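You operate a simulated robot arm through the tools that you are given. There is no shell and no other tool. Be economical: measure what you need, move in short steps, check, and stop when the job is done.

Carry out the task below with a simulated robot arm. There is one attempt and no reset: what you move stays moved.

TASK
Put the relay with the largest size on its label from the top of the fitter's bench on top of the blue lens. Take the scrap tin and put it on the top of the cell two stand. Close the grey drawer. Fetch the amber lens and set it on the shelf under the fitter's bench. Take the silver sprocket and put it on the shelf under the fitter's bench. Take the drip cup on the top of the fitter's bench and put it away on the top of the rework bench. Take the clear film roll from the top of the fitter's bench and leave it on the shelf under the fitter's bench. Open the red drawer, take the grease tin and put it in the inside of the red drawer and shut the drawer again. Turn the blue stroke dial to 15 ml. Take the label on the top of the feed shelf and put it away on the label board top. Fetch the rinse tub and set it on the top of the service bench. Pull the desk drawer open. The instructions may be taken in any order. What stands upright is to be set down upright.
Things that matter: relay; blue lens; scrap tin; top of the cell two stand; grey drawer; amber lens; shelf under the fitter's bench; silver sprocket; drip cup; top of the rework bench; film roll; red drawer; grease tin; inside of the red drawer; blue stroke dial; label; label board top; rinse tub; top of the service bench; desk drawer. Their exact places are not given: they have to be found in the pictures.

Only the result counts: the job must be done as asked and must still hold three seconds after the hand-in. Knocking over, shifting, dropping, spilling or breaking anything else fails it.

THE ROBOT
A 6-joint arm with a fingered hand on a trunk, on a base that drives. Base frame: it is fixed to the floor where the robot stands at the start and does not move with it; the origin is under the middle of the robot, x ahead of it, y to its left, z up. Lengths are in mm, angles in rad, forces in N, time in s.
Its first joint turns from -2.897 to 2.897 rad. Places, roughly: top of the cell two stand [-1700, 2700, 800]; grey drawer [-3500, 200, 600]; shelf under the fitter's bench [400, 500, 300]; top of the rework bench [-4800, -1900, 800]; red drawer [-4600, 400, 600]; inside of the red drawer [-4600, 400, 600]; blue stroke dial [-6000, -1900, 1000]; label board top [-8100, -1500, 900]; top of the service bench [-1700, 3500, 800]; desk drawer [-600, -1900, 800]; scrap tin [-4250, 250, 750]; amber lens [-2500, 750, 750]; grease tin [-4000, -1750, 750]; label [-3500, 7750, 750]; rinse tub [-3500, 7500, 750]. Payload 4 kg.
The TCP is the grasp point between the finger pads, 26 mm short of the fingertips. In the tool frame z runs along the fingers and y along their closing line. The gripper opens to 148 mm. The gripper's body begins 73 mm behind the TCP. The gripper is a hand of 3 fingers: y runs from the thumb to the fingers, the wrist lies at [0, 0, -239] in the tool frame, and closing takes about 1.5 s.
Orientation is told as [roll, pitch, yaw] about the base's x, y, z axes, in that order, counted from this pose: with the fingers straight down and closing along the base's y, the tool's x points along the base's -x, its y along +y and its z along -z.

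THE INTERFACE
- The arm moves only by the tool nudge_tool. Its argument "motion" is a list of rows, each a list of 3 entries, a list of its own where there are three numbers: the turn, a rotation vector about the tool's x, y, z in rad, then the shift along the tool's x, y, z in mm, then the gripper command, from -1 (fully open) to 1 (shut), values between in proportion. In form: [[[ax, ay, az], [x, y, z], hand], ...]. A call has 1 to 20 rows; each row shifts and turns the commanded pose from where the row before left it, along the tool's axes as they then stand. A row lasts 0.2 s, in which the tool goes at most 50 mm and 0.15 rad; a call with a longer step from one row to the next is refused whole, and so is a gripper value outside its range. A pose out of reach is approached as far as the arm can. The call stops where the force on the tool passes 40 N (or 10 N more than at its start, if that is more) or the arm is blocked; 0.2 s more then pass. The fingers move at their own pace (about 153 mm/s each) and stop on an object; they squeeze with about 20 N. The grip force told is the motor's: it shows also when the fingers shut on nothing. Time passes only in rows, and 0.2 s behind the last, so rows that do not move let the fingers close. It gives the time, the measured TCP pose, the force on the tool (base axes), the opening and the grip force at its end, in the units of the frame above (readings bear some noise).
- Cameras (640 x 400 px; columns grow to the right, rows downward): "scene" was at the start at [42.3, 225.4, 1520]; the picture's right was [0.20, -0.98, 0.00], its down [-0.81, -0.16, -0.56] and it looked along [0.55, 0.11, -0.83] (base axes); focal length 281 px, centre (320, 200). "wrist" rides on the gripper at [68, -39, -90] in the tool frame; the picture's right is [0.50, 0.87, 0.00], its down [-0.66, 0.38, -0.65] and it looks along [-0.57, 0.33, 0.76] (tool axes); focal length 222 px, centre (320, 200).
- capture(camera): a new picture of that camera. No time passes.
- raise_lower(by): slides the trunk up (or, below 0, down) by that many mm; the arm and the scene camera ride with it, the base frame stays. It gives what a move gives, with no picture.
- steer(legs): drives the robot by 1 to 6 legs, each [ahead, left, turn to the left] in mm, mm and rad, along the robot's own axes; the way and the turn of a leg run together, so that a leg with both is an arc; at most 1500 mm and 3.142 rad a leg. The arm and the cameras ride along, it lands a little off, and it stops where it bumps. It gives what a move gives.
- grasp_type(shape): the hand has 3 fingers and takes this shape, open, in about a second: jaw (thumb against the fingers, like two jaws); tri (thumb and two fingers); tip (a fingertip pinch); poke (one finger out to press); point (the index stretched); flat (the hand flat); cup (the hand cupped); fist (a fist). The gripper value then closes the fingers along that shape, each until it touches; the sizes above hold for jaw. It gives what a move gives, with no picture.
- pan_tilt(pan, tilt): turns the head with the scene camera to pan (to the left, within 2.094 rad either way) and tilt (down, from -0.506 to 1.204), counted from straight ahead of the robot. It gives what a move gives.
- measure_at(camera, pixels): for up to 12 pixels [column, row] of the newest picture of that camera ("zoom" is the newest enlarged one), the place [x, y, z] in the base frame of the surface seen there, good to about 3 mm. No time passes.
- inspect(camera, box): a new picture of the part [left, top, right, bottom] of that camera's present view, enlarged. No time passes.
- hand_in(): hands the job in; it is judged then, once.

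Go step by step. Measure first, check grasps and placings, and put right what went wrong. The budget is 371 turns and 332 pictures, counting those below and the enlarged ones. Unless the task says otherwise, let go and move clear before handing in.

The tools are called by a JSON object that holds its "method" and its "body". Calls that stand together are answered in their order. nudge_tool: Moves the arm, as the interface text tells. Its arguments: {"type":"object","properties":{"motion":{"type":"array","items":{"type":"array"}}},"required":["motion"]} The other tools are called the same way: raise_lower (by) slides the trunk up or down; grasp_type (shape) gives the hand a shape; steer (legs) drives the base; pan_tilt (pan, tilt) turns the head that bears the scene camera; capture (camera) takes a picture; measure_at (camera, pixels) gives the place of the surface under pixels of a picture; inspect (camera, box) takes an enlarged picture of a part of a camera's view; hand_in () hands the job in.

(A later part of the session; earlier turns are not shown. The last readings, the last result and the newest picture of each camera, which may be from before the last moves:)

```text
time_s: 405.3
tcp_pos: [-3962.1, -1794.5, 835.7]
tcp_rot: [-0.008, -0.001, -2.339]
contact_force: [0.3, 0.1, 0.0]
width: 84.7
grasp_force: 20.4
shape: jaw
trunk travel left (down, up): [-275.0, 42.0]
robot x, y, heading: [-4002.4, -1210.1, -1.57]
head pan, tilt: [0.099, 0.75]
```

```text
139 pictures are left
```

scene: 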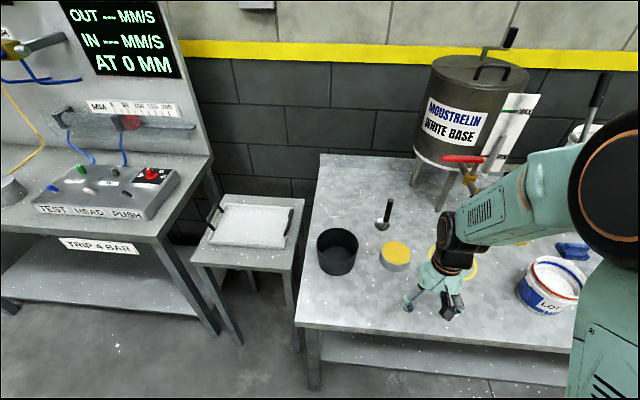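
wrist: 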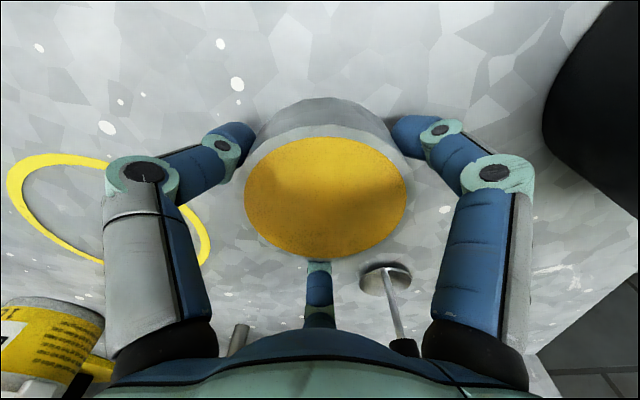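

Gripped. Lift, retract, and drive to the red drawer.

{"method": "nudge_tool", "body": {"motion": [[[0, 0, 0], [0, 0, -25], 1], [[0, 0, 0], [0, 0, -40], 1], [[0, 0, 0], [0, 0, -40], 1], [[0, 0, 0], [0, 0, -45], 1], [[0, 0, 0], [28.8, -27.8, 0], 1], [[0, 0, 0], [28.8, -27.8, 0], 1], [[0, 0, 0], [28.8, -27.8, 0], 1], [[0, 0, 0], [28.8, -27.8, 0], 1], [[0, 0, 0], [28.8, -27.8, 0], 1]]}}

{"method": "capture", "body": {"camera": "scene"}}

{"method": "steer", "body": {"legs": [[-640, 0, 0], [0, -560, 0], [0, 0, 3.14]]}}

{"method": "pan_tilt", "body": {"pan": 0.0, "tilt": 0.8}}

{"method": "capture", "body": {"camera": "scene"}}

```text
time_s: 407.3
tcp_pos: [-3960.4, -1596.7, 987.1]
tcp_rot: [-0.009, -0.002, -2.338]
contact_force: [0.5, 0.1, -4.1]
width: 84.5
grasp_force: 20.2
shape: jaw
trunk travel left (down, up): [-275.0, 42.0]
robot x, y, heading: [-4000.0, -1212.3, -1.573]
head pan, tilt: [0.099, 0.75]
```

```text
138 pictures are left
```

scene: 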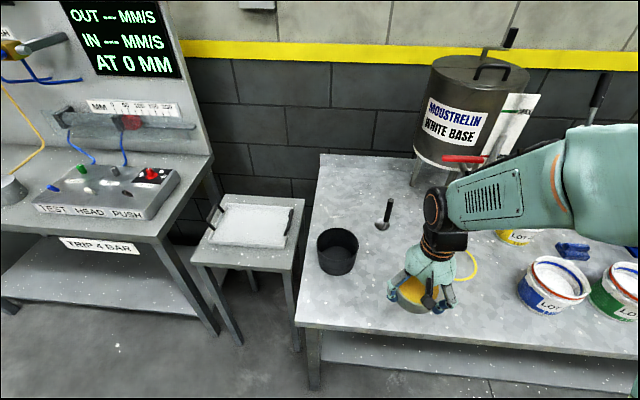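

```text
time_s: 421.0
tcp_pos: [-4598.9, -188.8, 987.2]
tcp_rot: [-0.01, -0.002, 0.805]
contact_force: [0.3, -0.2, -4.2]
width: 83.8
grasp_force: 20.1
shape: jaw
trunk travel left (down, up): [-275.0, 42.0]
robot x, y, heading: [-4561.2, -570.8, 1.571]
head pan, tilt: [0.099, 0.75]
```

```text
time_s: 421.7
tcp_pos: [-4597.8, -188.7, 986.9]
tcp_rot: [-0.008, 0.0, 0.806]
contact_force: [-0.3, 0.5, -3.8]
width: 84.0
grasp_force: 19.9
shape: jaw
trunk travel left (down, up): [-275.0, 42.0]
robot x, y, heading: [-4560.4, -572.6, 1.574]
head pan, tilt: [0.0, 0.799]
```

```text
137 pictures are left
```

scene: 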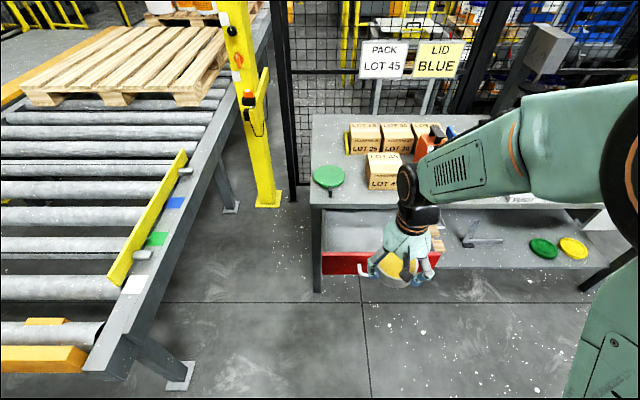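

{"method": "measure_at", "body": {"camera": "scene", "pixels": [[345, 262], [350, 240], [340, 225], [380, 230], [325, 250], [345, 252], [320, 200], [400, 215], [318, 212], [437, 240]]}}

{"method": "inspect", "body": {"camera": "scene", "box": [300, 180, 460, 290]}}

```text
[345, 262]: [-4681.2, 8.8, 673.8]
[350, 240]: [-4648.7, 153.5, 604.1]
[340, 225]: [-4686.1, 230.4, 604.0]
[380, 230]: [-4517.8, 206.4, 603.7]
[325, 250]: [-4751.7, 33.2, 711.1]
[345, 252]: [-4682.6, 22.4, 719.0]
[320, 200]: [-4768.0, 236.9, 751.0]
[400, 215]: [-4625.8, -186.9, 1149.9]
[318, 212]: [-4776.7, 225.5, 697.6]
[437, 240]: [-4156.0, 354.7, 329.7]
```

```text
3.64 times, centred on (380, 235) of scene
```

zoom: 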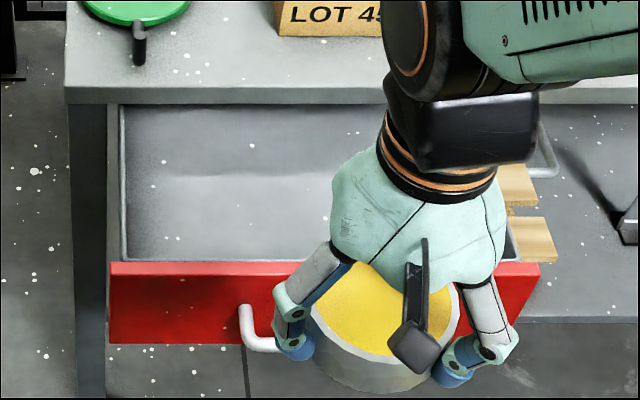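

Drawer floor z≈604, front panel inner y≈30, top 719. Drive closer, rotate the hand and go above the drawer.

{"method": "steer", "body": {"legs": [[130, 0, 0]]}}

{"method": "nudge_tool", "body": {"motion": [[[0, 0, 0.114], [0, 0, 0], 1], [[0, 0, 0.114], [0, 0, 0], 1], [[0, 0, 0.114], [0, 0, 0], 1], [[0, 0, 0.114], [0, 0, 0], 1], [[0, 0, 0], [0, 0, 0], 1]]}}

```text
time_s: 423.0
tcp_pos: [-4599.8, -58.9, 986.8]
tcp_rot: [-0.006, -0.001, 0.807]
contact_force: [-0.9, 1.4, -4.3]
width: 83.8
grasp_force: 20.1
shape: jaw
trunk travel left (down, up): [-275.0, 42.0]
robot x, y, heading: [-4560.1, -443.7, 1.58]
head pan, tilt: [0.0, 0.799]
```

```text
time_s: 424.2
tcp_pos: [-4600.6, -59.5, 987.1]
tcp_rot: [-0.007, -0.005, 0.35]
contact_force: [-0.8, 0.0, -4.5]
width: 84.2
grasp_force: 19.8
shape: jaw
trunk travel left (down, up): [-275.0, 42.0]
robot x, y, heading: [-4558.2, -444.7, 1.578]
head pan, tilt: [0.0, 0.799]
```

{"method": "nudge_tool", "body": {"motion": [[[0, 0, 0], [-20.5, 41.5, 0], 1], [[0, 0, 0], [-20.5, 41.5, 0], 1], [[0, 0, 0], [-20.5, 41.5, 0], 1], [[0, 0, 0], [-20.5, 41.5, 0], 1], [[0, 0, 0], [0, 0, 45], 1], [[0, 0, 0], [0, 0, 45], 1], [[0, 0, 0], [0, 0, 45], 1], [[0, 0, 0], [0, 0, 45], 1], [[0, 0, 0], [0, 0, 30], 1]]}}

{"method": "inspect", "body": {"camera": "scene", "box": [260, 160, 460, 310]}}

{"method": "capture", "body": {"camera": "wrist"}}

```text
time_s: 426.2
tcp_pos: [-4578.2, 125.6, 774.6]
tcp_rot: [-0.008, -0.006, 0.351]
contact_force: [0.7, 0.4, -3.7]
width: 83.8
grasp_force: 20.0
shape: jaw
trunk travel left (down, up): [-275.0, 42.0]
robot x, y, heading: [-4560.2, -446.2, 1.577]
head pan, tilt: [0.0, 0.799]
```

```text
2.67 times, centred on (360, 235) of scene
```

zoom: 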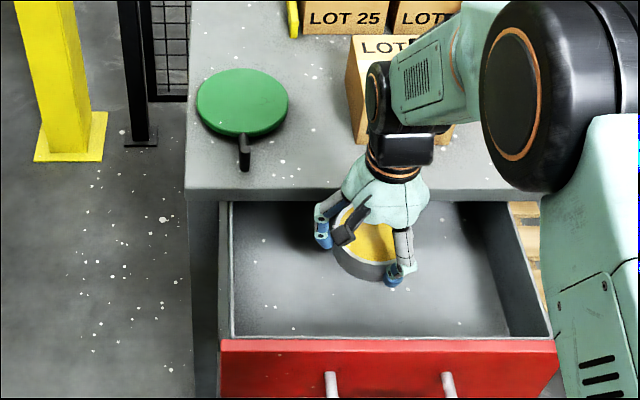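

```text
134 pictures are left
```

wrist: 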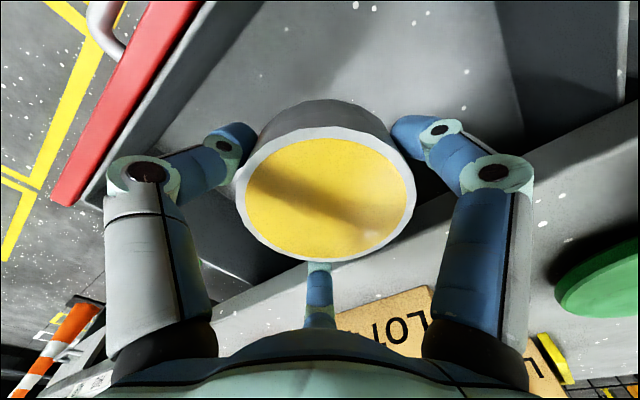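

{"method": "nudge_tool", "body": {"motion": [[[0.008, -0.006, 0], [0, -3, 40], 1], [[0, 0, 0], [0, 0, 40], 1], [[0, 0, 0], [0, 0, 30], 1], [[0, 0, 0], [0, 0, 10], 1]]}}

{"method": "inspect", "body": {"camera": "scene", "box": [260, 160, 460, 310]}}

```text
time_s: 427.2
tcp_pos: [-4575.2, 120.7, 654.4]
tcp_rot: [-0.015, -0.009, 0.353]
contact_force: [0.6, 1.0, -4.5]
width: 83.6
grasp_force: 20.3
shape: jaw
trunk travel left (down, up): [-275.0, 42.0]
robot x, y, heading: [-4561.5, -445.8, 1.571]
head pan, tilt: [0.0, 0.799]
```

```text
2.67 times, centred on (360, 235) of scene
```

zoom: 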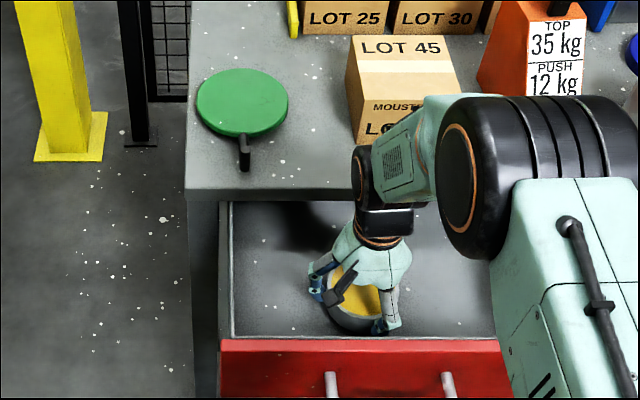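

Lower ~13 mm more, feel the floor, release and rise.

{"method": "nudge_tool", "body": {"motion": [[[0, 0, 0], [0, 0, 8], 1], [[0, 0, 0], [0, 0, 2], 1], [[0, 0, 0], [0, 0, 2], 1], [[0, 0, 0], [0, 0, 0], 1]]}}

```text
time_s: 428.2
tcp_pos: [-4575.7, 119.6, 642.9]
tcp_rot: [-0.014, -0.013, 0.35]
contact_force: [0.2, 0.5, -4.3]
width: 83.7
grasp_force: 19.7
shape: jaw
trunk travel left (down, up): [-275.0, 42.0]
robot x, y, heading: [-4559.1, -444.5, 1.575]
head pan, tilt: [0.0, 0.799]
```

{"method": "nudge_tool", "body": {"motion": [[[0, 0, 0], [0, 0, 2], 1], [[0, 0, 0], [0, 0, 2], 1], [[0, 0, 0], [0, 0, 0], 1]]}}

```text
time_s: 429.0
tcp_pos: [-4575.7, 121.2, 639.5]
tcp_rot: [-0.016, -0.011, 0.351]
contact_force: [1.1, -0.1, -3.3]
width: 83.5
grasp_force: 19.8
shape: jaw
trunk travel left (down, up): [-275.0, 42.0]
robot x, y, heading: [-4559.6, -448.3, 1.578]
head pan, tilt: [0.0, 0.799]
```

{"method": "nudge_tool", "body": {"motion": [[[0, 0, 0], [0, 0, 2], 1], [[0, 0, 0], [0, 0, 0], 0.05], [[0, 0, 0], [0, 0, 0], -0.1], [[0, 0, 0], [0, 0, 0], -0.35], [[0, 0, 0], [0, 0, 0], -0.4], [[0, 0, 0], [0, 0, -25], -0.4], [[0, 0, 0], [0, 0, -40], -0.4], [[0, 0, 0], [0, 0, -45], -0.4], [[0, 0, 0], [0, 0, -45], -0.4], [[0, 0, 0], [0, 0, -45], -0.4]]}}

{"method": "capture", "body": {"camera": "wrist"}}

{"method": "inspect", "body": {"camera": "scene", "box": [260, 160, 460, 310]}}

```text
time_s: 431.2
tcp_pos: [-4577.6, 122.6, 838.1]
tcp_rot: [-0.017, -0.01, 0.355]
contact_force: [0.4, 0.0, 0.1]
width: 103.4
grasp_force: 0.0
shape: jaw
trunk travel left (down, up): [-275.0, 42.0]
robot x, y, heading: [-4558.5, -445.2, 1.576]
head pan, tilt: [0.0, 0.799]
```

```text
132 pictures are left
```

wrist: 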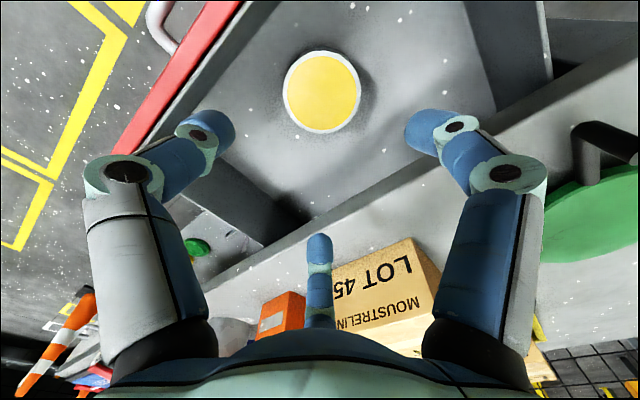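

```text
2.67 times, centred on (360, 235) of scene
```

zoom: 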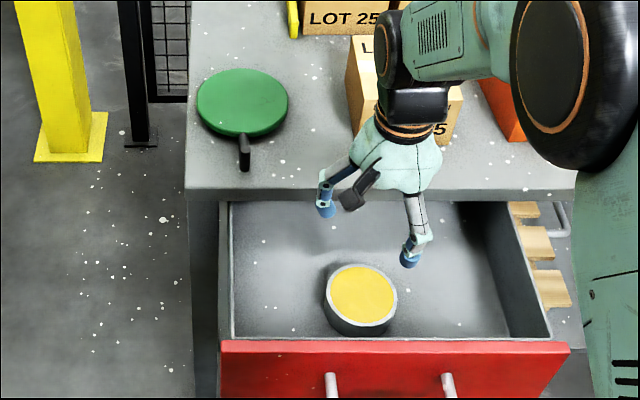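

Grease tin is in the drawer. Back off, set the closed hand horizontal, then push the drawer shut.

{"method": "steer", "body": {"legs": [[-410, 0, 0]]}}

{"method": "nudge_tool", "body": {"motion": [[[0.016, -0.01, -0.15], [0, 0, 0], 1], [[0, 0, -0.15], [0, 0, 0], 1], [[0, 0, -0.15], [0, 0, 0], 1], [[0, 0, -0.15], [0, 0, 0], 1], [[0, 0, 0], [18, -13, 30], 1], [[0, 0, 0], [18, -13, 30], 1], [[-0.07, -0.1212, 0], [0, 0, 0], 1], [[-0.07, -0.1212, 0], [0, 0, 0], 1], [[-0.07, -0.1212, 0], [0, 0, 0], 1], [[-0.07, -0.1212, 0], [0, 0, 0], 1], [[-0.07, -0.1212, 0], [0, 0, 0], 1], [[-0.07, -0.1212, 0], [0, 0, 0], 1], [[0, 0, 0], [0, 0, 0], 1]]}}

```text
time_s: 433.7
tcp_pos: [-4577.3, -291.5, 838.2]
tcp_rot: [-0.017, -0.011, 0.354]
contact_force: [1.0, -0.2, -0.7]
width: 103.3
grasp_force: 0.0
shape: jaw
trunk travel left (down, up): [-275.0, 42.0]
robot x, y, heading: [-4556.8, -855.1, 1.579]
head pan, tilt: [0.0, 0.799]
```

```text
refused: row 1 steps farther than a row can; nothing moved
```

{"method": "nudge_tool", "body": {"motion": [[[0, 0, -0.148], [0, 0, 0], 1], [[0, 0, -0.148], [0, 0, 0], 1], [[0, 0, -0.148], [0, 0, 0], 1], [[0, 0, -0.148], [0, 0, 0], 1], [[0, 0, 0], [18, -13, 30], 1], [[0, 0, 0], [18, -13, 30], 1], [[-0.07, -0.1212, 0], [0, 0, 0], 1], [[-0.07, -0.1212, 0], [0, 0, 0], 1], [[-0.07, -0.1212, 0], [0, 0, 0], 1], [[-0.07, -0.1212, 0], [0, 0, 0], 1], [[-0.07, -0.1212, 0], [0, 0, 0], 1], [[-0.07, -0.1212, 0], [0, 0, 0], 1], [[0, 0, 0], [0, 0, 0], 1]]}}

```text
time_s: 436.5
tcp_pos: [-4576.4, -336.3, 779.3]
tcp_rot: [0.485, -0.704, 0.771]
contact_force: [-0.9, 0.0, 0.8]
width: 0.0
grasp_force: 20.2
shape: jaw
out of reach, approached as far as the arm can: row 9, 10
trunk travel left (down, up): [-275.0, 42.0]
robot x, y, heading: [-4561.2, -858.8, 1.576]
head pan, tilt: [0.0, 0.799]
```

{"method": "nudge_tool", "body": {"motion": [[[-0.074, -0.128, 0], [0, 0, 20], 1], [[-0.074, -0.128, 0], [0, 0, 20], 1], [[-0.074, -0.128, 0], [0, 0, 20], 1], [[-0.074, -0.128, 0], [0, 0, 20], 1], [[-0.074, -0.128, 0], [0, 0, 20], 1], [[0, 0, 0], [0, 0, 0], 1]]}}

{"method": "capture", "body": {"camera": "scene"}}

```text
time_s: 437.9
tcp_pos: [-4565.0, -248.5, 735.9]
tcp_rot: [1.572, -1.063, -0.101]
contact_force: [-0.2, 0.4, -0.9]
width: 0.1
grasp_force: 20.0
shape: jaw
trunk travel left (down, up): [-275.0, 42.0]
robot x, y, heading: [-4560.6, -856.9, 1.573]
head pan, tilt: [0.0, 0.799]
```

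```text
130 pictures are left
```

scene: 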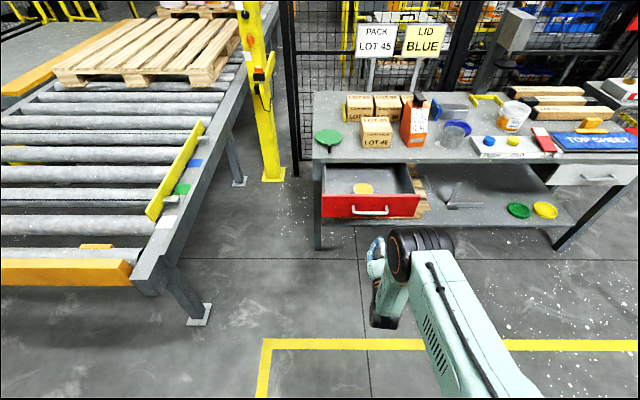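

{"method": "nudge_tool", "body": {"motion": [[[0, 0, 0], [36, -20, 0], 1], [[0, 0, 0], [0, 0, 0], 1]]}}

{"method": "steer", "body": {"legs": [[195, 0, 0]]}}

{"method": "nudge_tool", "body": {"motion": [[[0, 0, 0], [0, 0, 20], 1], [[0, 0, 0], [0, 0, 20], 1], [[0, 0, 0], [0, 0, 20], 1], [[0, 0, 0], [0, 0, 20], 1], [[0, 0, 0], [0, 0, 20], 1], [[0, 0, 0], [0, 0, 20], 1], [[0, 0, 0], [0, 0, 20], 1]]}}

{"method": "inspect", "body": {"camera": "scene", "box": [280, 120, 460, 260]}}

```text
time_s: 438.5
tcp_pos: [-4567.8, -247.2, 693.1]
tcp_rot: [1.568, -1.063, -0.099]
contact_force: [-0.1, -0.7, 0.7]
width: 0.0
grasp_force: 20.1
shape: jaw
trunk travel left (down, up): [-275.0, 42.0]
robot x, y, heading: [-4556.8, -858.9, 1.576]
head pan, tilt: [0.0, 0.799]
```

```text
time_s: 440.1
tcp_pos: [-4570.1, -53.5, 693.4]
tcp_rot: [1.566, -1.062, -0.095]
contact_force: [-0.2, -0.1, -0.8]
width: 0.0
grasp_force: 20.2
shape: jaw
trunk travel left (down, up): [-275.0, 42.0]
robot x, y, heading: [-4559.7, -665.2, 1.578]
head pan, tilt: [0.0, 0.799]
```

```text
time_s: 441.7
tcp_pos: [-4555.1, 86.2, 693.7]
tcp_rot: [1.566, -1.063, -0.098]
contact_force: [0.1, -0.6, 0.2]
width: 0.0
grasp_force: 19.5
shape: jaw
trunk travel left (down, up): [-275.0, 42.0]
robot x, y, heading: [-4559.8, -664.8, 1.579]
head pan, tilt: [0.0, 0.799]
```

```text
2.86 times, centred on (370, 190) of scene
```

zoom: 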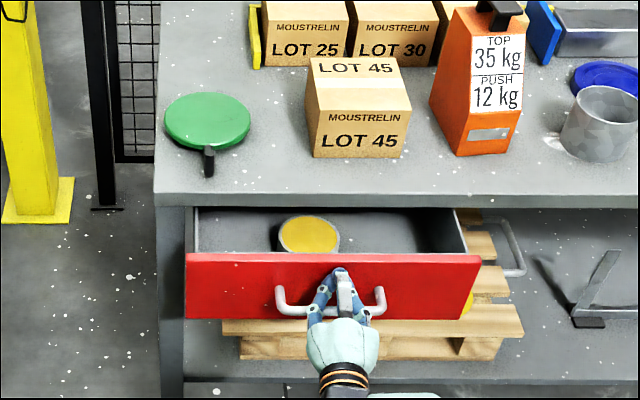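

Working. Drive the rest (~110 mm) until it stops.

{"method": "steer", "body": {"legs": [[115, 0, 0]]}}

{"method": "inspect", "body": {"camera": "scene", "box": [280, 140, 460, 280]}}

{"method": "measure_at", "body": {"camera": "zoom", "pixels": [[220, 270], [450, 265], [200, 240], [250, 225]]}}

```text
time_s: 442.9
tcp_pos: [-4555.7, 188.2, 689.5]
tcp_rot: [1.565, -1.061, -0.097]
contact_force: [1.3, -3.0, 1.1]
width: 0.0
grasp_force: 20.4
shape: jaw
trunk travel left (down, up): [-275.0, 42.0]
robot x, y, heading: [-4557.9, -557.6, 1.575]
head pan, tilt: [0.0, 0.799]
stopped in leg 1: the force on the tool passed its limit (the readings are from after the stop); the commanded pose is now the measured one
```

```text
2.86 times, centred on (370, 210) of scene
```

zoom: 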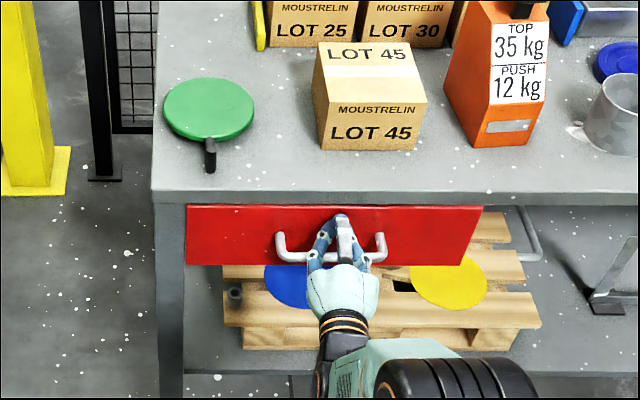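

```text
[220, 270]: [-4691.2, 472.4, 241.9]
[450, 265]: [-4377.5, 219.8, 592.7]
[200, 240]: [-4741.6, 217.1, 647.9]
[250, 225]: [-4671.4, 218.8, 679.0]
```

Red drawer is shut (face y≈219). Back off, tool down, and go in front of the scrap tin.

{"method": "steer", "body": {"legs": [[-300, 0, 0]]}}

{"method": "nudge_tool", "body": {"motion": [[[0, 0, 0], [-35, 20, 0], -0.3], [[0, 0, 0], [-35, 20, -30], -0.3], [[0, 0, 0], [-35, 20, -25], -0.3], [[0, 0, 0], [-35, 20, -25], -0.3], [[0.0714, 0.1237, 0], [0, 0, 0], -0.3], [[0.0714, 0.1237, 0], [0, 0, 0], -0.3], [[0.0714, 0.1237, 0], [0, 0, 0], -0.3], [[0.0714, 0.1237, 0], [0, 0, 0], -0.3], [[0.0714, 0.1237, 0], [0, 0, 0], -0.3], [[0.0714, 0.1237, 0], [0, 0, 0], -0.3], [[0.0714, 0.1237, 0], [0, 0, 0], -0.3], [[0.0714, 0.1237, 0], [0, 0, 0], -0.3], [[0.0714, 0.1237, 0], [0, 0, 0], -0.3], [[0.0714, 0.1237, 0], [0, 0, 0], -0.3], [[0.0714, 0.1237, 0], [0, 0, 0], -0.3], [[0, 0, 0], [0, 0, 0], -0.3]]}}

{"method": "steer", "body": {"legs": [[0, -380, 0], [400, 0, 0]]}}

{"method": "capture", "body": {"camera": "scene"}}

```text
time_s: 445.0
tcp_pos: [-4550.3, -115.4, 691.2]
tcp_rot: [1.566, -1.062, -0.099]
contact_force: [0.2, 0.4, 0.4]
width: 0.0
grasp_force: 20.0
shape: jaw
trunk travel left (down, up): [-275.0, 42.0]
robot x, y, heading: [-4558.5, -858.7, 1.569]
head pan, tilt: [0.0, 0.799]
```

```text
refused: row 2 steps farther than a row can; nothing moved
```

```text
time_s: 449.3
tcp_pos: [-4170.7, 247.2, 674.5]
tcp_rot: [1.499, -1.062, -0.044]
contact_force: [0.0, 1.8, -7.9]
width: 0.1
grasp_force: 19.5
shape: jaw
trunk travel left (down, up): [-275.0, 42.0]
robot x, y, heading: [-4179.2, -493.7, 1.573]
head pan, tilt: [0.0, 0.799]
stopped in leg 2: the force on the tool passed its limit (the readings are from after the stop); the commanded pose is now the measured one
```

```text
127 pictures are left
```

scene: 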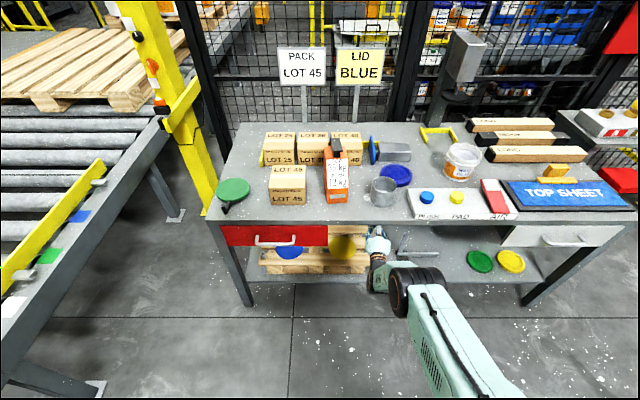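

The pitch call was refused and the hand bumped the table edge; nothing seems displaced. Back out first.

{"method": "steer", "body": {"legs": [[-320, 0, 0]]}}

{"method": "nudge_tool", "body": {"motion": [[[0, 0, 0], [-35, 20, 0], -0.3], [[0, 0, 0], [-25, 14, -35], -0.3], [[0, 0, 0], [-25, 14, -35], -0.3], [[0, 0, 0], [-25, 14, -30], -0.3], [[0.0714, 0.1237, 0], [0, 0, 0], -0.3], [[0.0714, 0.1237, 0], [0, 0, 0], -0.3], [[0.0714, 0.1237, 0], [0, 0, 0], -0.3], [[0.0714, 0.1237, 0], [0, 0, 0], -0.3], [[0.0714, 0.1237, 0], [0, 0, 0], -0.3], [[0.0714, 0.1237, 0], [0, 0, 0], -0.3], [[0.0714, 0.1237, 0], [0, 0, 0], -0.3], [[0.0714, 0.1237, 0], [0, 0, 0], -0.3], [[0.0714, 0.1237, 0], [0, 0, 0], -0.3], [[0.0714, 0.1237, 0], [0, 0, 0], -0.3], [[0.0714, 0.1237, 0], [0, 0, 0], -0.3], [[0, 0, 0], [0, 0, 0], -0.3]]}}

{"method": "capture", "body": {"camera": "scene"}}

```text
time_s: 451.5
tcp_pos: [-4170.6, -76.2, 676.6]
tcp_rot: [1.508, -1.061, -0.047]
contact_force: [-0.6, 0.7, 0.4]
width: 0.3
grasp_force: 20.1
shape: jaw
trunk travel left (down, up): [-275.0, 42.0]
robot x, y, heading: [-4176.6, -817.6, 1.575]
head pan, tilt: [0.0, 0.799]
```

```text
time_s: 454.9
tcp_pos: [-4217.6, -158.0, 809.8]
tcp_rot: [0.204, -0.117, 0.998]
contact_force: [-0.4, 0.5, 0.3]
width: 96.3
grasp_force: 0.0
shape: jaw
out of reach, approached as far as the arm can: row 12, 13
trunk travel left (down, up): [-275.0, 42.0]
robot x, y, heading: [-4178.5, -815.8, 1.572]
head pan, tilt: [0.0, 0.799]
```

```text
126 pictures are left
```

scene: 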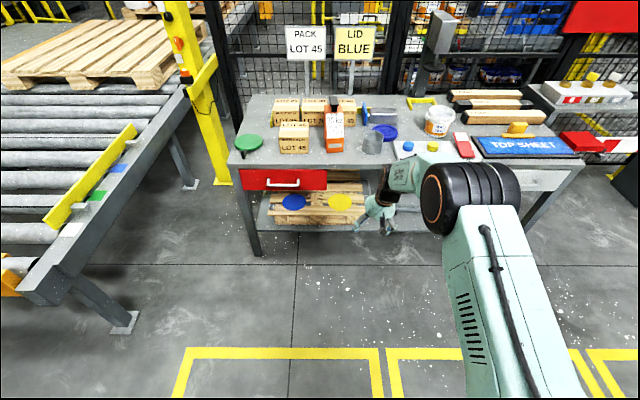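

{"method": "nudge_tool", "body": {"motion": [[[0.102, 0.0585, 0], [0, 0, 0], -0.3], [[0.102, 0.0585, 0], [0, 0, 0], -0.3], [[0, 0, 0], [25, -16, -35], -0.3], [[0, 0, 0], [25, -16, -35], -0.3], [[0, 0, 0], [25, -16, -35], -0.3], [[0, 0, 0], [25, -16, -35], -0.3], [[0, 0, 0], [25, -16, -35], -0.3], [[0, 0, 0], [0, 0, -40], -0.3]]}}

```text
time_s: 456.7
tcp_pos: [-4216.7, -305.5, 1024.3]
tcp_rot: [0.0, 0.0, 1.009]
contact_force: [0.4, -0.4, 0.4]
width: 96.1
grasp_force: 0.1
shape: jaw
trunk travel left (down, up): [-275.0, 42.0]
robot x, y, heading: [-4178.9, -814.9, 1.579]
head pan, tilt: [0.0, 0.799]
```

Good. Drive 520 ahead with the hand high (z 1024), then look.

{"method": "steer", "body": {"legs": [[500, 0, 0]]}}

{"method": "capture", "body": {"camera": "scene"}}

{"method": "inspect", "body": {"camera": "scene", "box": [240, 180, 480, 330]}}

{"method": "capture", "body": {"camera": "wrist"}}

```text
time_s: 459.6
tcp_pos: [-4223.6, 194.6, 1023.5]
tcp_rot: [-0.001, -0.001, 1.016]
contact_force: [-0.1, -0.4, -0.3]
width: 96.4
grasp_force: 0.1
shape: jaw
trunk travel left (down, up): [-275.0, 42.0]
robot x, y, heading: [-4185.4, -315.8, 1.582]
head pan, tilt: [0.0, 0.799]
```

```text
125 pictures are left
```

scene: 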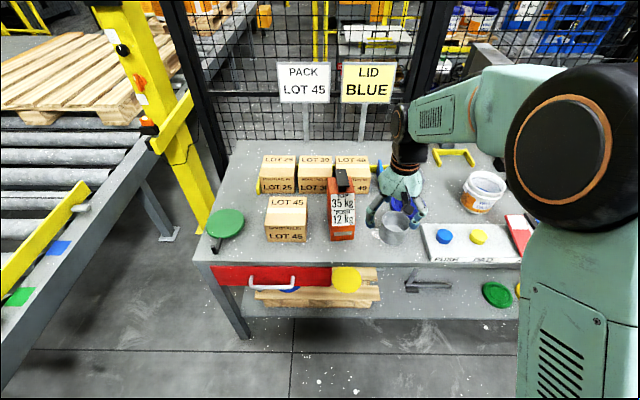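

```text
2.67 times, centred on (360, 255) of scene
```

zoom: 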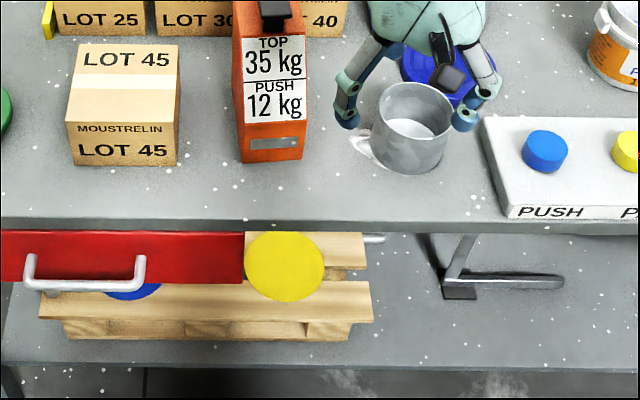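

```text
123 pictures are left
```

wrist: 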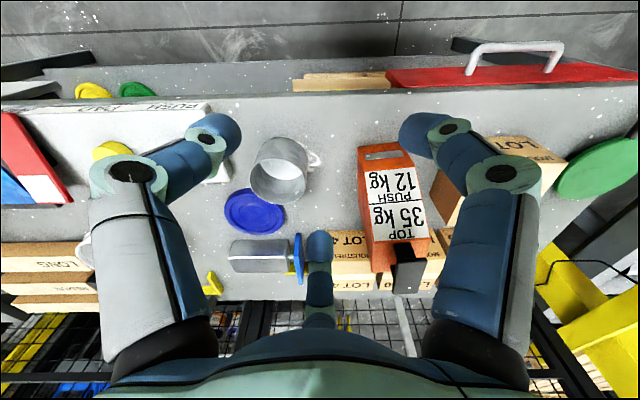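

{"method": "inspect", "body": {"camera": "wrist", "box": [220, 120, 340, 220]}}

{"method": "measure_at", "body": {"camera": "zoom", "pixels": [[165, 305], [460, 305], [310, 240], [310, 365], [300, 300], [500, 200], [450, 180], [180, 370], [440, 250], [200, 260]]}}

```text
4.00 times, centred on (280, 170) of wrist
```

zoom: 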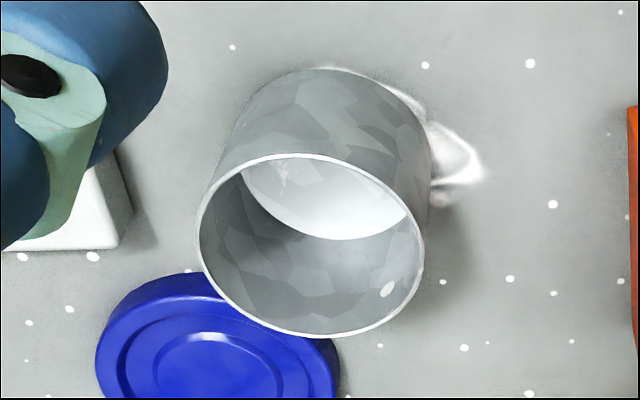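

```text
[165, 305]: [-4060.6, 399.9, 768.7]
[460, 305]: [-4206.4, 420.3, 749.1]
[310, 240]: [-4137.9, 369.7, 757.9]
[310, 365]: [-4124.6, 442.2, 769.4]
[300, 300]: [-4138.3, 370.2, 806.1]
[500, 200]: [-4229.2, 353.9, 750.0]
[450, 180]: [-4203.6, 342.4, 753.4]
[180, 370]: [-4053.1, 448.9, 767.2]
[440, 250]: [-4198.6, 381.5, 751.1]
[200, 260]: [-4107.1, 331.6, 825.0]
```

{"method": "measure_at", "body": {"camera": "zoom", "pixels": [[197, 230], [199, 245], [424, 245], [420, 275], [310, 334], [300, 156], [260, 160], [380, 190], [240, 305], [380, 320], [350, 90], [290, 80]]}}

```text
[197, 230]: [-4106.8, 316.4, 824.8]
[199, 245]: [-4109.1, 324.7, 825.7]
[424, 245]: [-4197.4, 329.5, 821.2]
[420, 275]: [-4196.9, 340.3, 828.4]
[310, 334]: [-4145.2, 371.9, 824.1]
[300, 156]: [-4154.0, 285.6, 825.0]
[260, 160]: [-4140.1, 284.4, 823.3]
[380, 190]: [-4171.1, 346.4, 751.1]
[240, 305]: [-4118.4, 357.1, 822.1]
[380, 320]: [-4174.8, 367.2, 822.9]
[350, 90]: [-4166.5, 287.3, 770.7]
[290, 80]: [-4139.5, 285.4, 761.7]
```

{"method": "measure_at", "body": {"camera": "wrist", "pixels": [[362, 170], [364, 200], [370, 240], [212, 165], [205, 105], [405, 265], [365, 155], [225, 240]]}}

```text
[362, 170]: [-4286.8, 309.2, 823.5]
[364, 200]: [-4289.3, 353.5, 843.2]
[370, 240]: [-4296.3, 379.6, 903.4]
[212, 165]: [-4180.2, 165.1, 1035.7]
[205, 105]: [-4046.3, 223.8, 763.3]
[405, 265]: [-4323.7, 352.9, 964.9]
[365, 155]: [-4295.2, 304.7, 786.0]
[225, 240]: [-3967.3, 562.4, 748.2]
```

Scrap tin centre (-4152,328), Ø88, top 825. Go above and descend with an outside grip.

{"method": "nudge_tool", "body": {"motion": [[[0, 0, 0], [-38, 2.4, 0], -0.6], [[0, 0, 0], [-38, 2.4, 0], -0.6], [[0, 0, 0], [-38, 2.4, 0], -0.6], [[0, 0, 0], [-38, 2.4, 0], -0.6], [[0, 0, 0], [0, 0, 45], -0.6], [[0, 0, 0], [0, 0, 45], -0.6], [[0, 0, 0], [0, 0, 30], -0.6]]}}

{"method": "capture", "body": {"camera": "wrist"}}

{"method": "inspect", "body": {"camera": "scene", "box": [300, 140, 500, 280]}}

```text
time_s: 461.2
tcp_pos: [-4151.1, 327.8, 903.2]
tcp_rot: [0.0, -0.003, 1.017]
contact_force: [0.2, 0.0, 0.3]
width: 118.2
grasp_force: 0.1
shape: jaw
trunk travel left (down, up): [-275.0, 42.0]
robot x, y, heading: [-4182.0, -313.4, 1.581]
head pan, tilt: [0.0, 0.799]
```

```text
121 pictures are left
```

wrist: 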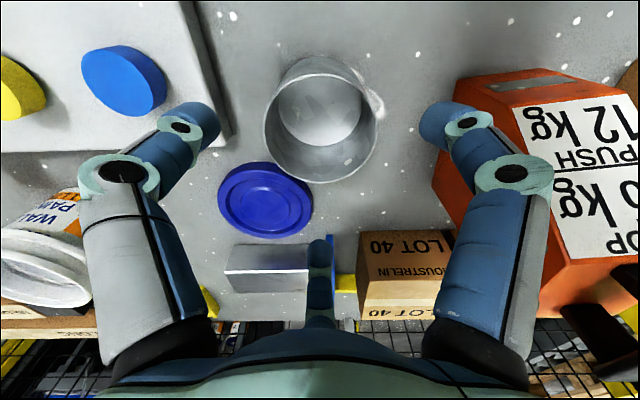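

```text
2.86 times, centred on (400, 210) of scene
```

zoom: 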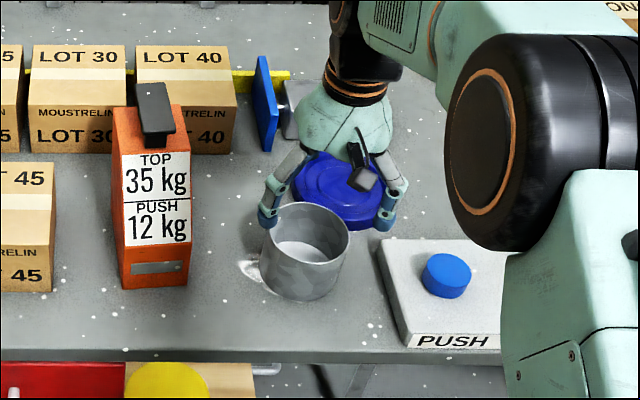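

{"method": "measure_at", "body": {"camera": "zoom", "pixels": [[265, 148], [263, 70], [290, 135], [340, 205], [300, 170]]}}

{"method": "nudge_tool", "body": {"motion": [[[0, 0, 0], [0, 0, 40], -0.6], [[0, 0, 0], [0, 0, 30], -0.6]]}}

{"method": "inspect", "body": {"camera": "scene", "box": [300, 140, 500, 280]}}

```text
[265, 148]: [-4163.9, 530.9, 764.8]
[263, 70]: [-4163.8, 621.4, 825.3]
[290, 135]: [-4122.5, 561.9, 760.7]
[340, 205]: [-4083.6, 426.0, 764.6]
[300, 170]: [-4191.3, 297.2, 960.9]
```

```text
time_s: 461.8
tcp_pos: [-4152.2, 328.5, 835.1]
tcp_rot: [0.0, -0.001, 1.018]
contact_force: [-0.8, -0.2, 0.3]
width: 118.2
grasp_force: 0.0
shape: jaw
trunk travel left (down, up): [-275.0, 42.0]
robot x, y, heading: [-4181.5, -317.4, 1.584]
head pan, tilt: [0.0, 0.799]
```

```text
2.86 times, centred on (400, 210) of scene
```

zoom: 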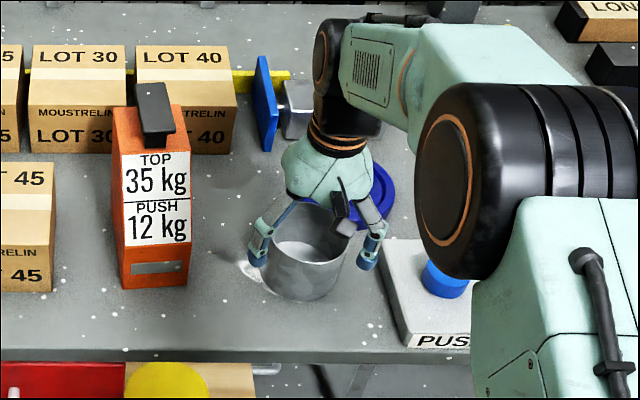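

{"method": "nudge_tool", "body": {"motion": [[[0, 0, 0], [0, 0, 23], -0.6], [[0, 0, 0], [0, 0, 0], -0.3], [[0, 0, 0], [0, 0, 0], 0], [[0, 0, 0], [0, 0, 0], 0.3], [[0, 0, 0], [0, 0, 0], 1], [[0, 0, 0], [0, 0, 0], 1], [[0, 0, 0], [0, 0, 0], 1], [[0, 0, 0], [0, 0, -20], 1], [[0, 0, 0], [0, 0, -40], 1], [[0, 0, 0], [0, 0, -45], 1], [[0, 0, 0], [0, 0, -45], 1], [[0, 0, 0], [0, 0, -45], 1]]}}

{"method": "inspect", "body": {"camera": "scene", "box": [300, 140, 500, 280]}}

```text
time_s: 464.4
tcp_pos: [-4151.5, 329.8, 1004.6]
tcp_rot: [0.0, 0.001, 1.017]
contact_force: [-0.2, -0.5, -4.7]
width: 82.1
grasp_force: 19.9
shape: jaw
trunk travel left (down, up): [-275.0, 42.0]
robot x, y, heading: [-4181.8, -319.2, 1.581]
head pan, tilt: [0.0, 0.799]
```

```text
2.86 times, centred on (400, 210) of scene
```

zoom: 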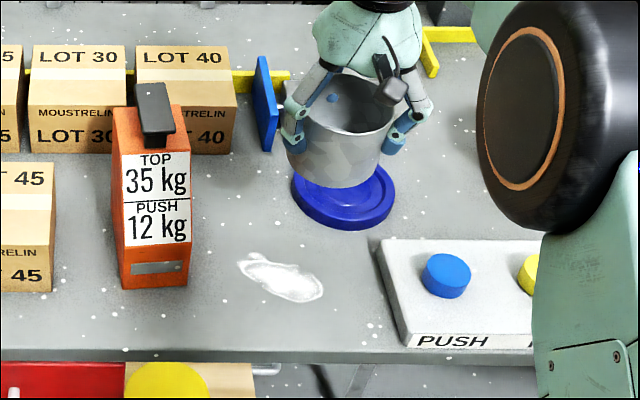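

Tin lifted level. Retract and travel to the cell two stand.

{"method": "nudge_tool", "body": {"motion": [[[0, 0, 0], [34, -21, 0], 1], [[0, 0, 0], [34, -21, 0], 1], [[0, 0, 0], [34, -21, 0], 1], [[0, 0, 0], [34, -21, 0], 1], [[0, 0, 0], [34, -21, 0], 1], [[0, 0, 0], [34, -21, 0], 1]]}}

{"method": "steer", "body": {"legs": [[-400, 0, -0.01], [0, -1500, 0], [0, -1500, 0], [0, -100, 0], [1500, 0, 0], [1300, 0, 0]]}}

{"method": "pan_tilt", "body": {"pan": 0.9, "tilt": 0.5}}

{"method": "capture", "body": {"camera": "scene"}}

```text
time_s: 465.8
tcp_pos: [-4153.2, 87.8, 1003.6]
tcp_rot: [0.0, -0.002, 1.016]
contact_force: [-0.6, 0.0, -3.6]
width: 81.8
grasp_force: 19.5
shape: jaw
trunk travel left (down, up): [-275.0, 42.0]
robot x, y, heading: [-4184.0, -314.4, 1.584]
head pan, tilt: [0.0, 0.799]
```

```text
time_s: 496.1
tcp_pos: [-1074.4, 2467.5, 1002.7]
tcp_rot: [-0.001, -0.001, 1.02]
contact_force: [0.3, -0.1, -2.9]
width: 81.8
grasp_force: 19.6
shape: jaw
trunk travel left (down, up): [-275.0, 42.0]
robot x, y, heading: [-1100.8, 2062.0, 1.584]
head pan, tilt: [0.0, 0.799]
```

```text
time_s: 497.3
tcp_pos: [-1074.3, 2467.1, 1004.1]
tcp_rot: [-0.001, -0.001, 1.02]
contact_force: [0.3, -0.2, -3.3]
width: 81.6
grasp_force: 20.1
shape: jaw
trunk travel left (down, up): [-275.0, 42.0]
robot x, y, heading: [-1104.9, 2059.8, 1.586]
head pan, tilt: [0.901, 0.499]
```

```text
117 pictures are left
```

scene: 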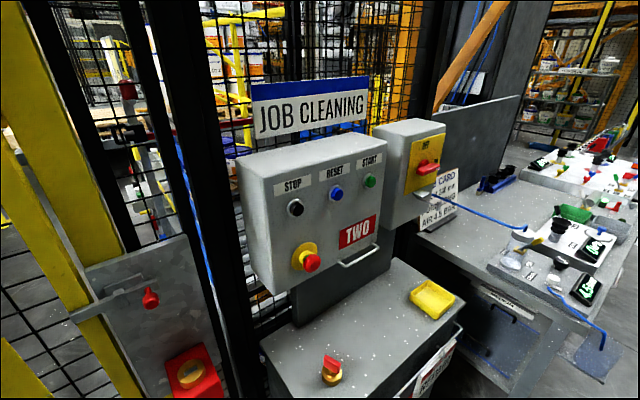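

{"method": "measure_at", "body": {"camera": "scene", "pixels": [[360, 310], [375, 330], [340, 340], [400, 290], [330, 375], [430, 300], [420, 265], [300, 360], [360, 262], [400, 375], [455, 330]]}}

{"method": "inspect", "body": {"camera": "scene", "box": [240, 240, 480, 400]}}

```text
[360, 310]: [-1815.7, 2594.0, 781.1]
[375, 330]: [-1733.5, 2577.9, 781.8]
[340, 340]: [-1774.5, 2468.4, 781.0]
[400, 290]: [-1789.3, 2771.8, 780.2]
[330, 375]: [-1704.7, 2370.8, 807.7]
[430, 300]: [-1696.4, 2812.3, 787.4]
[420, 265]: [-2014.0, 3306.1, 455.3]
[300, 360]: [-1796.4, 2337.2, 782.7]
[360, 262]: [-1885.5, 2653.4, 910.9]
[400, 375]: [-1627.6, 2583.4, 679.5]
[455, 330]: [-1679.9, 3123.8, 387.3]
```

```text
2.50 times, centred on (360, 320) of scene
```

zoom: 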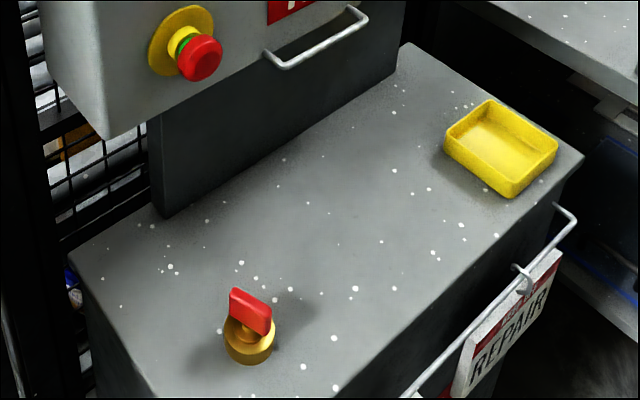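

{"method": "measure_at", "body": {"camera": "scene", "pixels": [[280, 240], [370, 215], [312, 262], [362, 255], [290, 285], [390, 215], [430, 165], [340, 240], [255, 290]]}}

```text
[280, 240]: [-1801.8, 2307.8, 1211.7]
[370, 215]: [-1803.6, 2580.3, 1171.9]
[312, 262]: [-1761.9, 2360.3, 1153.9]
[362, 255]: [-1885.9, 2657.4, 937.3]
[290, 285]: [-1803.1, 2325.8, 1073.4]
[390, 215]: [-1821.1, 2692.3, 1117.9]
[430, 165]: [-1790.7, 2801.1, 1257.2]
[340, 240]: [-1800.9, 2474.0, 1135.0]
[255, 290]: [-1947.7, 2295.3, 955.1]
```

{"method": "measure_at", "body": {"camera": "scene", "pixels": [[349, 264], [366, 257], [380, 249], [384, 243], [405, 355], [440, 325], [458, 318], [370, 385]]}}

```text
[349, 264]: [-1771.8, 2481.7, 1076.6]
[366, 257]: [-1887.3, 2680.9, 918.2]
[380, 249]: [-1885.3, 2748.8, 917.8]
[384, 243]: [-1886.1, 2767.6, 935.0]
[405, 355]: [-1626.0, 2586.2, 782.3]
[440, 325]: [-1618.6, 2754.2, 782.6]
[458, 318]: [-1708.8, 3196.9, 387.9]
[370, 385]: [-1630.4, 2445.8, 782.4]
```

Stand top z=781, edge x≈-1622; I'll place the tin at ≈(-1690,2620). Drive there and turn to face it.

{"method": "steer", "body": {"legs": [[560, 0, 0], [0, 0, 1.556]]}}

{"method": "pan_tilt", "body": {"pan": 0.0, "tilt": 0.75}}

{"method": "capture", "body": {"camera": "scene"}}

```text
time_s: 504.3
tcp_pos: [-1512.7, 2654.8, 1003.8]
tcp_rot: [0.0, 0.0, 2.565]
contact_force: [-0.5, -1.1, -3.4]
width: 81.3
grasp_force: 19.2
shape: jaw
trunk travel left (down, up): [-275.0, 42.0]
robot x, y, heading: [-1107.8, 2616.9, 3.132]
head pan, tilt: [0.901, 0.499]
```

```text
time_s: 505.5
tcp_pos: [-1512.2, 2654.8, 1001.6]
tcp_rot: [-0.002, -0.001, 2.566]
contact_force: [0.5, -0.1, -3.1]
width: 81.7
grasp_force: 20.4
shape: jaw
trunk travel left (down, up): [-275.0, 42.0]
robot x, y, heading: [-1107.3, 2615.5, 3.132]
head pan, tilt: [0.0, 0.75]
```

```text
115 pictures are left
```

scene: 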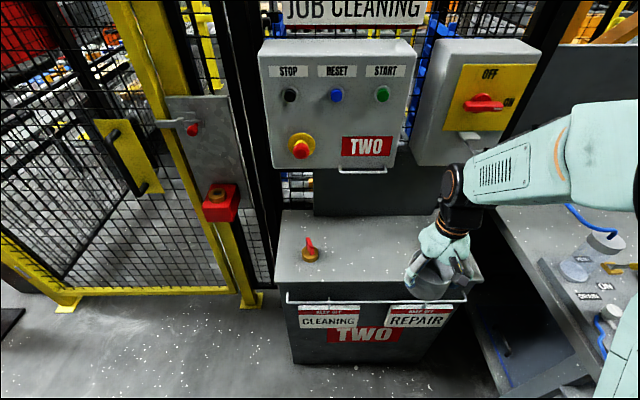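

{"method": "nudge_tool", "body": {"motion": [[[0, 0, 0], [-36, 26.3, 0], 1], [[0, 0, 0], [-36, 26.3, 0], 1], [[0, 0, 0], [-36, 26.3, 0], 1], [[0, 0, 0], [-36, 26.3, 0], 1], [[0, 0, 0], [0, 0, 40], 1], [[0, 0, 0], [0, 0, 40], 1], [[0, 0, 0], [0, 0, 40], 1]]}}

{"method": "capture", "body": {"camera": "scene"}}

{"method": "capture", "body": {"camera": "wrist"}}

```text
time_s: 507.1
tcp_pos: [-1691.2, 2644.8, 883.7]
tcp_rot: [-0.002, 0.001, 2.566]
contact_force: [-0.1, 0.1, -2.9]
width: 81.1
grasp_force: 19.3
shape: jaw
trunk travel left (down, up): [-275.0, 42.0]
robot x, y, heading: [-1109.0, 2619.0, 3.133]
head pan, tilt: [0.0, 0.75]
```

```text
114 pictures are left
```

scene: 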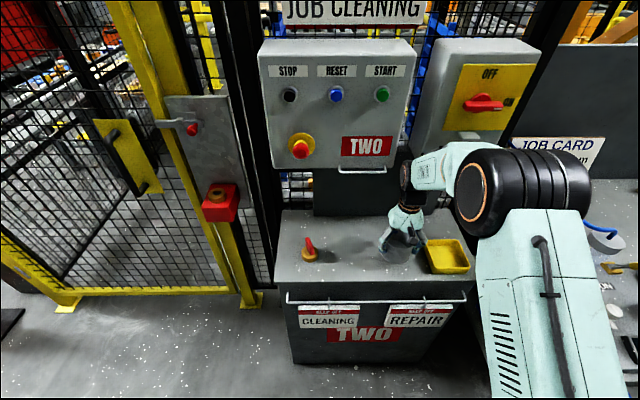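

```text
113 pictures are left
```

wrist: 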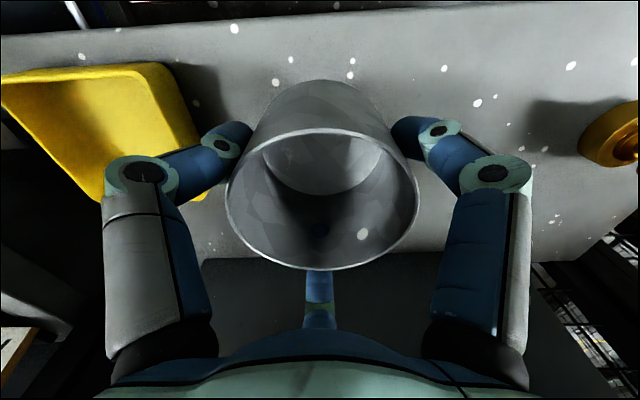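

{"method": "measure_at", "body": {"camera": "wrist", "pixels": [[165, 75], [185, 115], [195, 150], [150, 70], [250, 50], [260, 240]]}}

```text
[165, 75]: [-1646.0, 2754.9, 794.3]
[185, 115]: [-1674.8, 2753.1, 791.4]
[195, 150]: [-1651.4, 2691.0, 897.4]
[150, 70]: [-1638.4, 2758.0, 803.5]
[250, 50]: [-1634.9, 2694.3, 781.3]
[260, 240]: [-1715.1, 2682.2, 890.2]
```

{"method": "nudge_tool", "body": {"motion": [[[0, 0, 0], [0, 0, 25], 1], [[0, 0, 0], [0, 0, 9], 1], [[0, 0, 0], [0, 0, 3], 1], [[0, 0, 0], [0, 0, 2], 1], [[0, 0, 0], [0, 0, 0], 1]]}}

```text
time_s: 508.3
tcp_pos: [-1691.1, 2646.5, 845.2]
tcp_rot: [-0.001, 0.0, 2.567]
contact_force: [0.2, 0.6, -2.9]
width: 81.3
grasp_force: 19.5
shape: jaw
trunk travel left (down, up): [-275.0, 42.0]
robot x, y, heading: [-1110.0, 2614.3, 3.131]
head pan, tilt: [0.0, 0.75]
```

{"method": "nudge_tool", "body": {"motion": [[[0, 0, 0], [0, 0, 2], 1], [[0, 0, 0], [0, 0, 1.5], 1], [[0, 0, 0], [0, 0, 0], 1]]}}

```text
time_s: 509.1
tcp_pos: [-1692.4, 2644.8, 840.8]
tcp_rot: [-0.001, -0.002, 2.565]
contact_force: [0.7, -0.2, -1.2]
width: 81.4
grasp_force: 19.9
shape: jaw
trunk travel left (down, up): [-275.0, 42.0]
robot x, y, heading: [-1111.2, 2615.8, 3.133]
head pan, tilt: [0.0, 0.75]
```

Nearly resting. One more mm, release, rise.

{"method": "nudge_tool", "body": {"motion": [[[0, 0, 0], [0, 0, 1.5], 1], [[0, 0, 0], [0, 0, 0], 0], [[0, 0, 0], [0, 0, 0], -0.2], [[0, 0, 0], [0, 0, 0], -0.4], [[0, 0, 0], [0, 0, 0], -0.4], [[0, 0, 0], [0, 0, -25], -0.4], [[0, 0, 0], [0, 0, -40], -0.4], [[0, 0, 0], [0, 0, -45], -0.4]]}}

{"method": "capture", "body": {"camera": "wrist"}}

```text
time_s: 510.9
tcp_pos: [-1691.1, 2645.8, 948.0]
tcp_rot: [0.001, 0.001, 2.564]
contact_force: [-0.4, 0.8, 0.0]
width: 103.6
grasp_force: 0.1
shape: jaw
trunk travel left (down, up): [-275.0, 42.0]
robot x, y, heading: [-1109.3, 2616.6, 3.133]
head pan, tilt: [0.0, 0.75]
```

```text
112 pictures are left
```

wrist: 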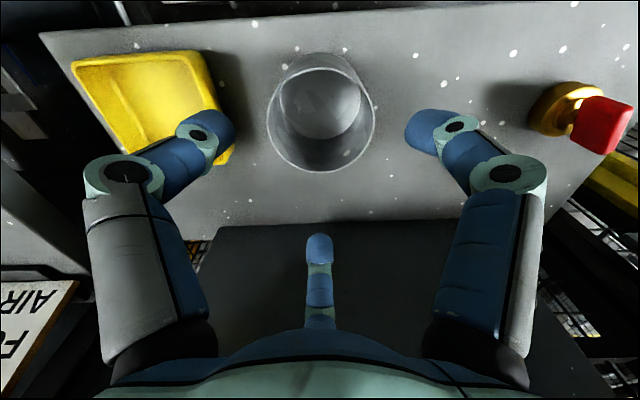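

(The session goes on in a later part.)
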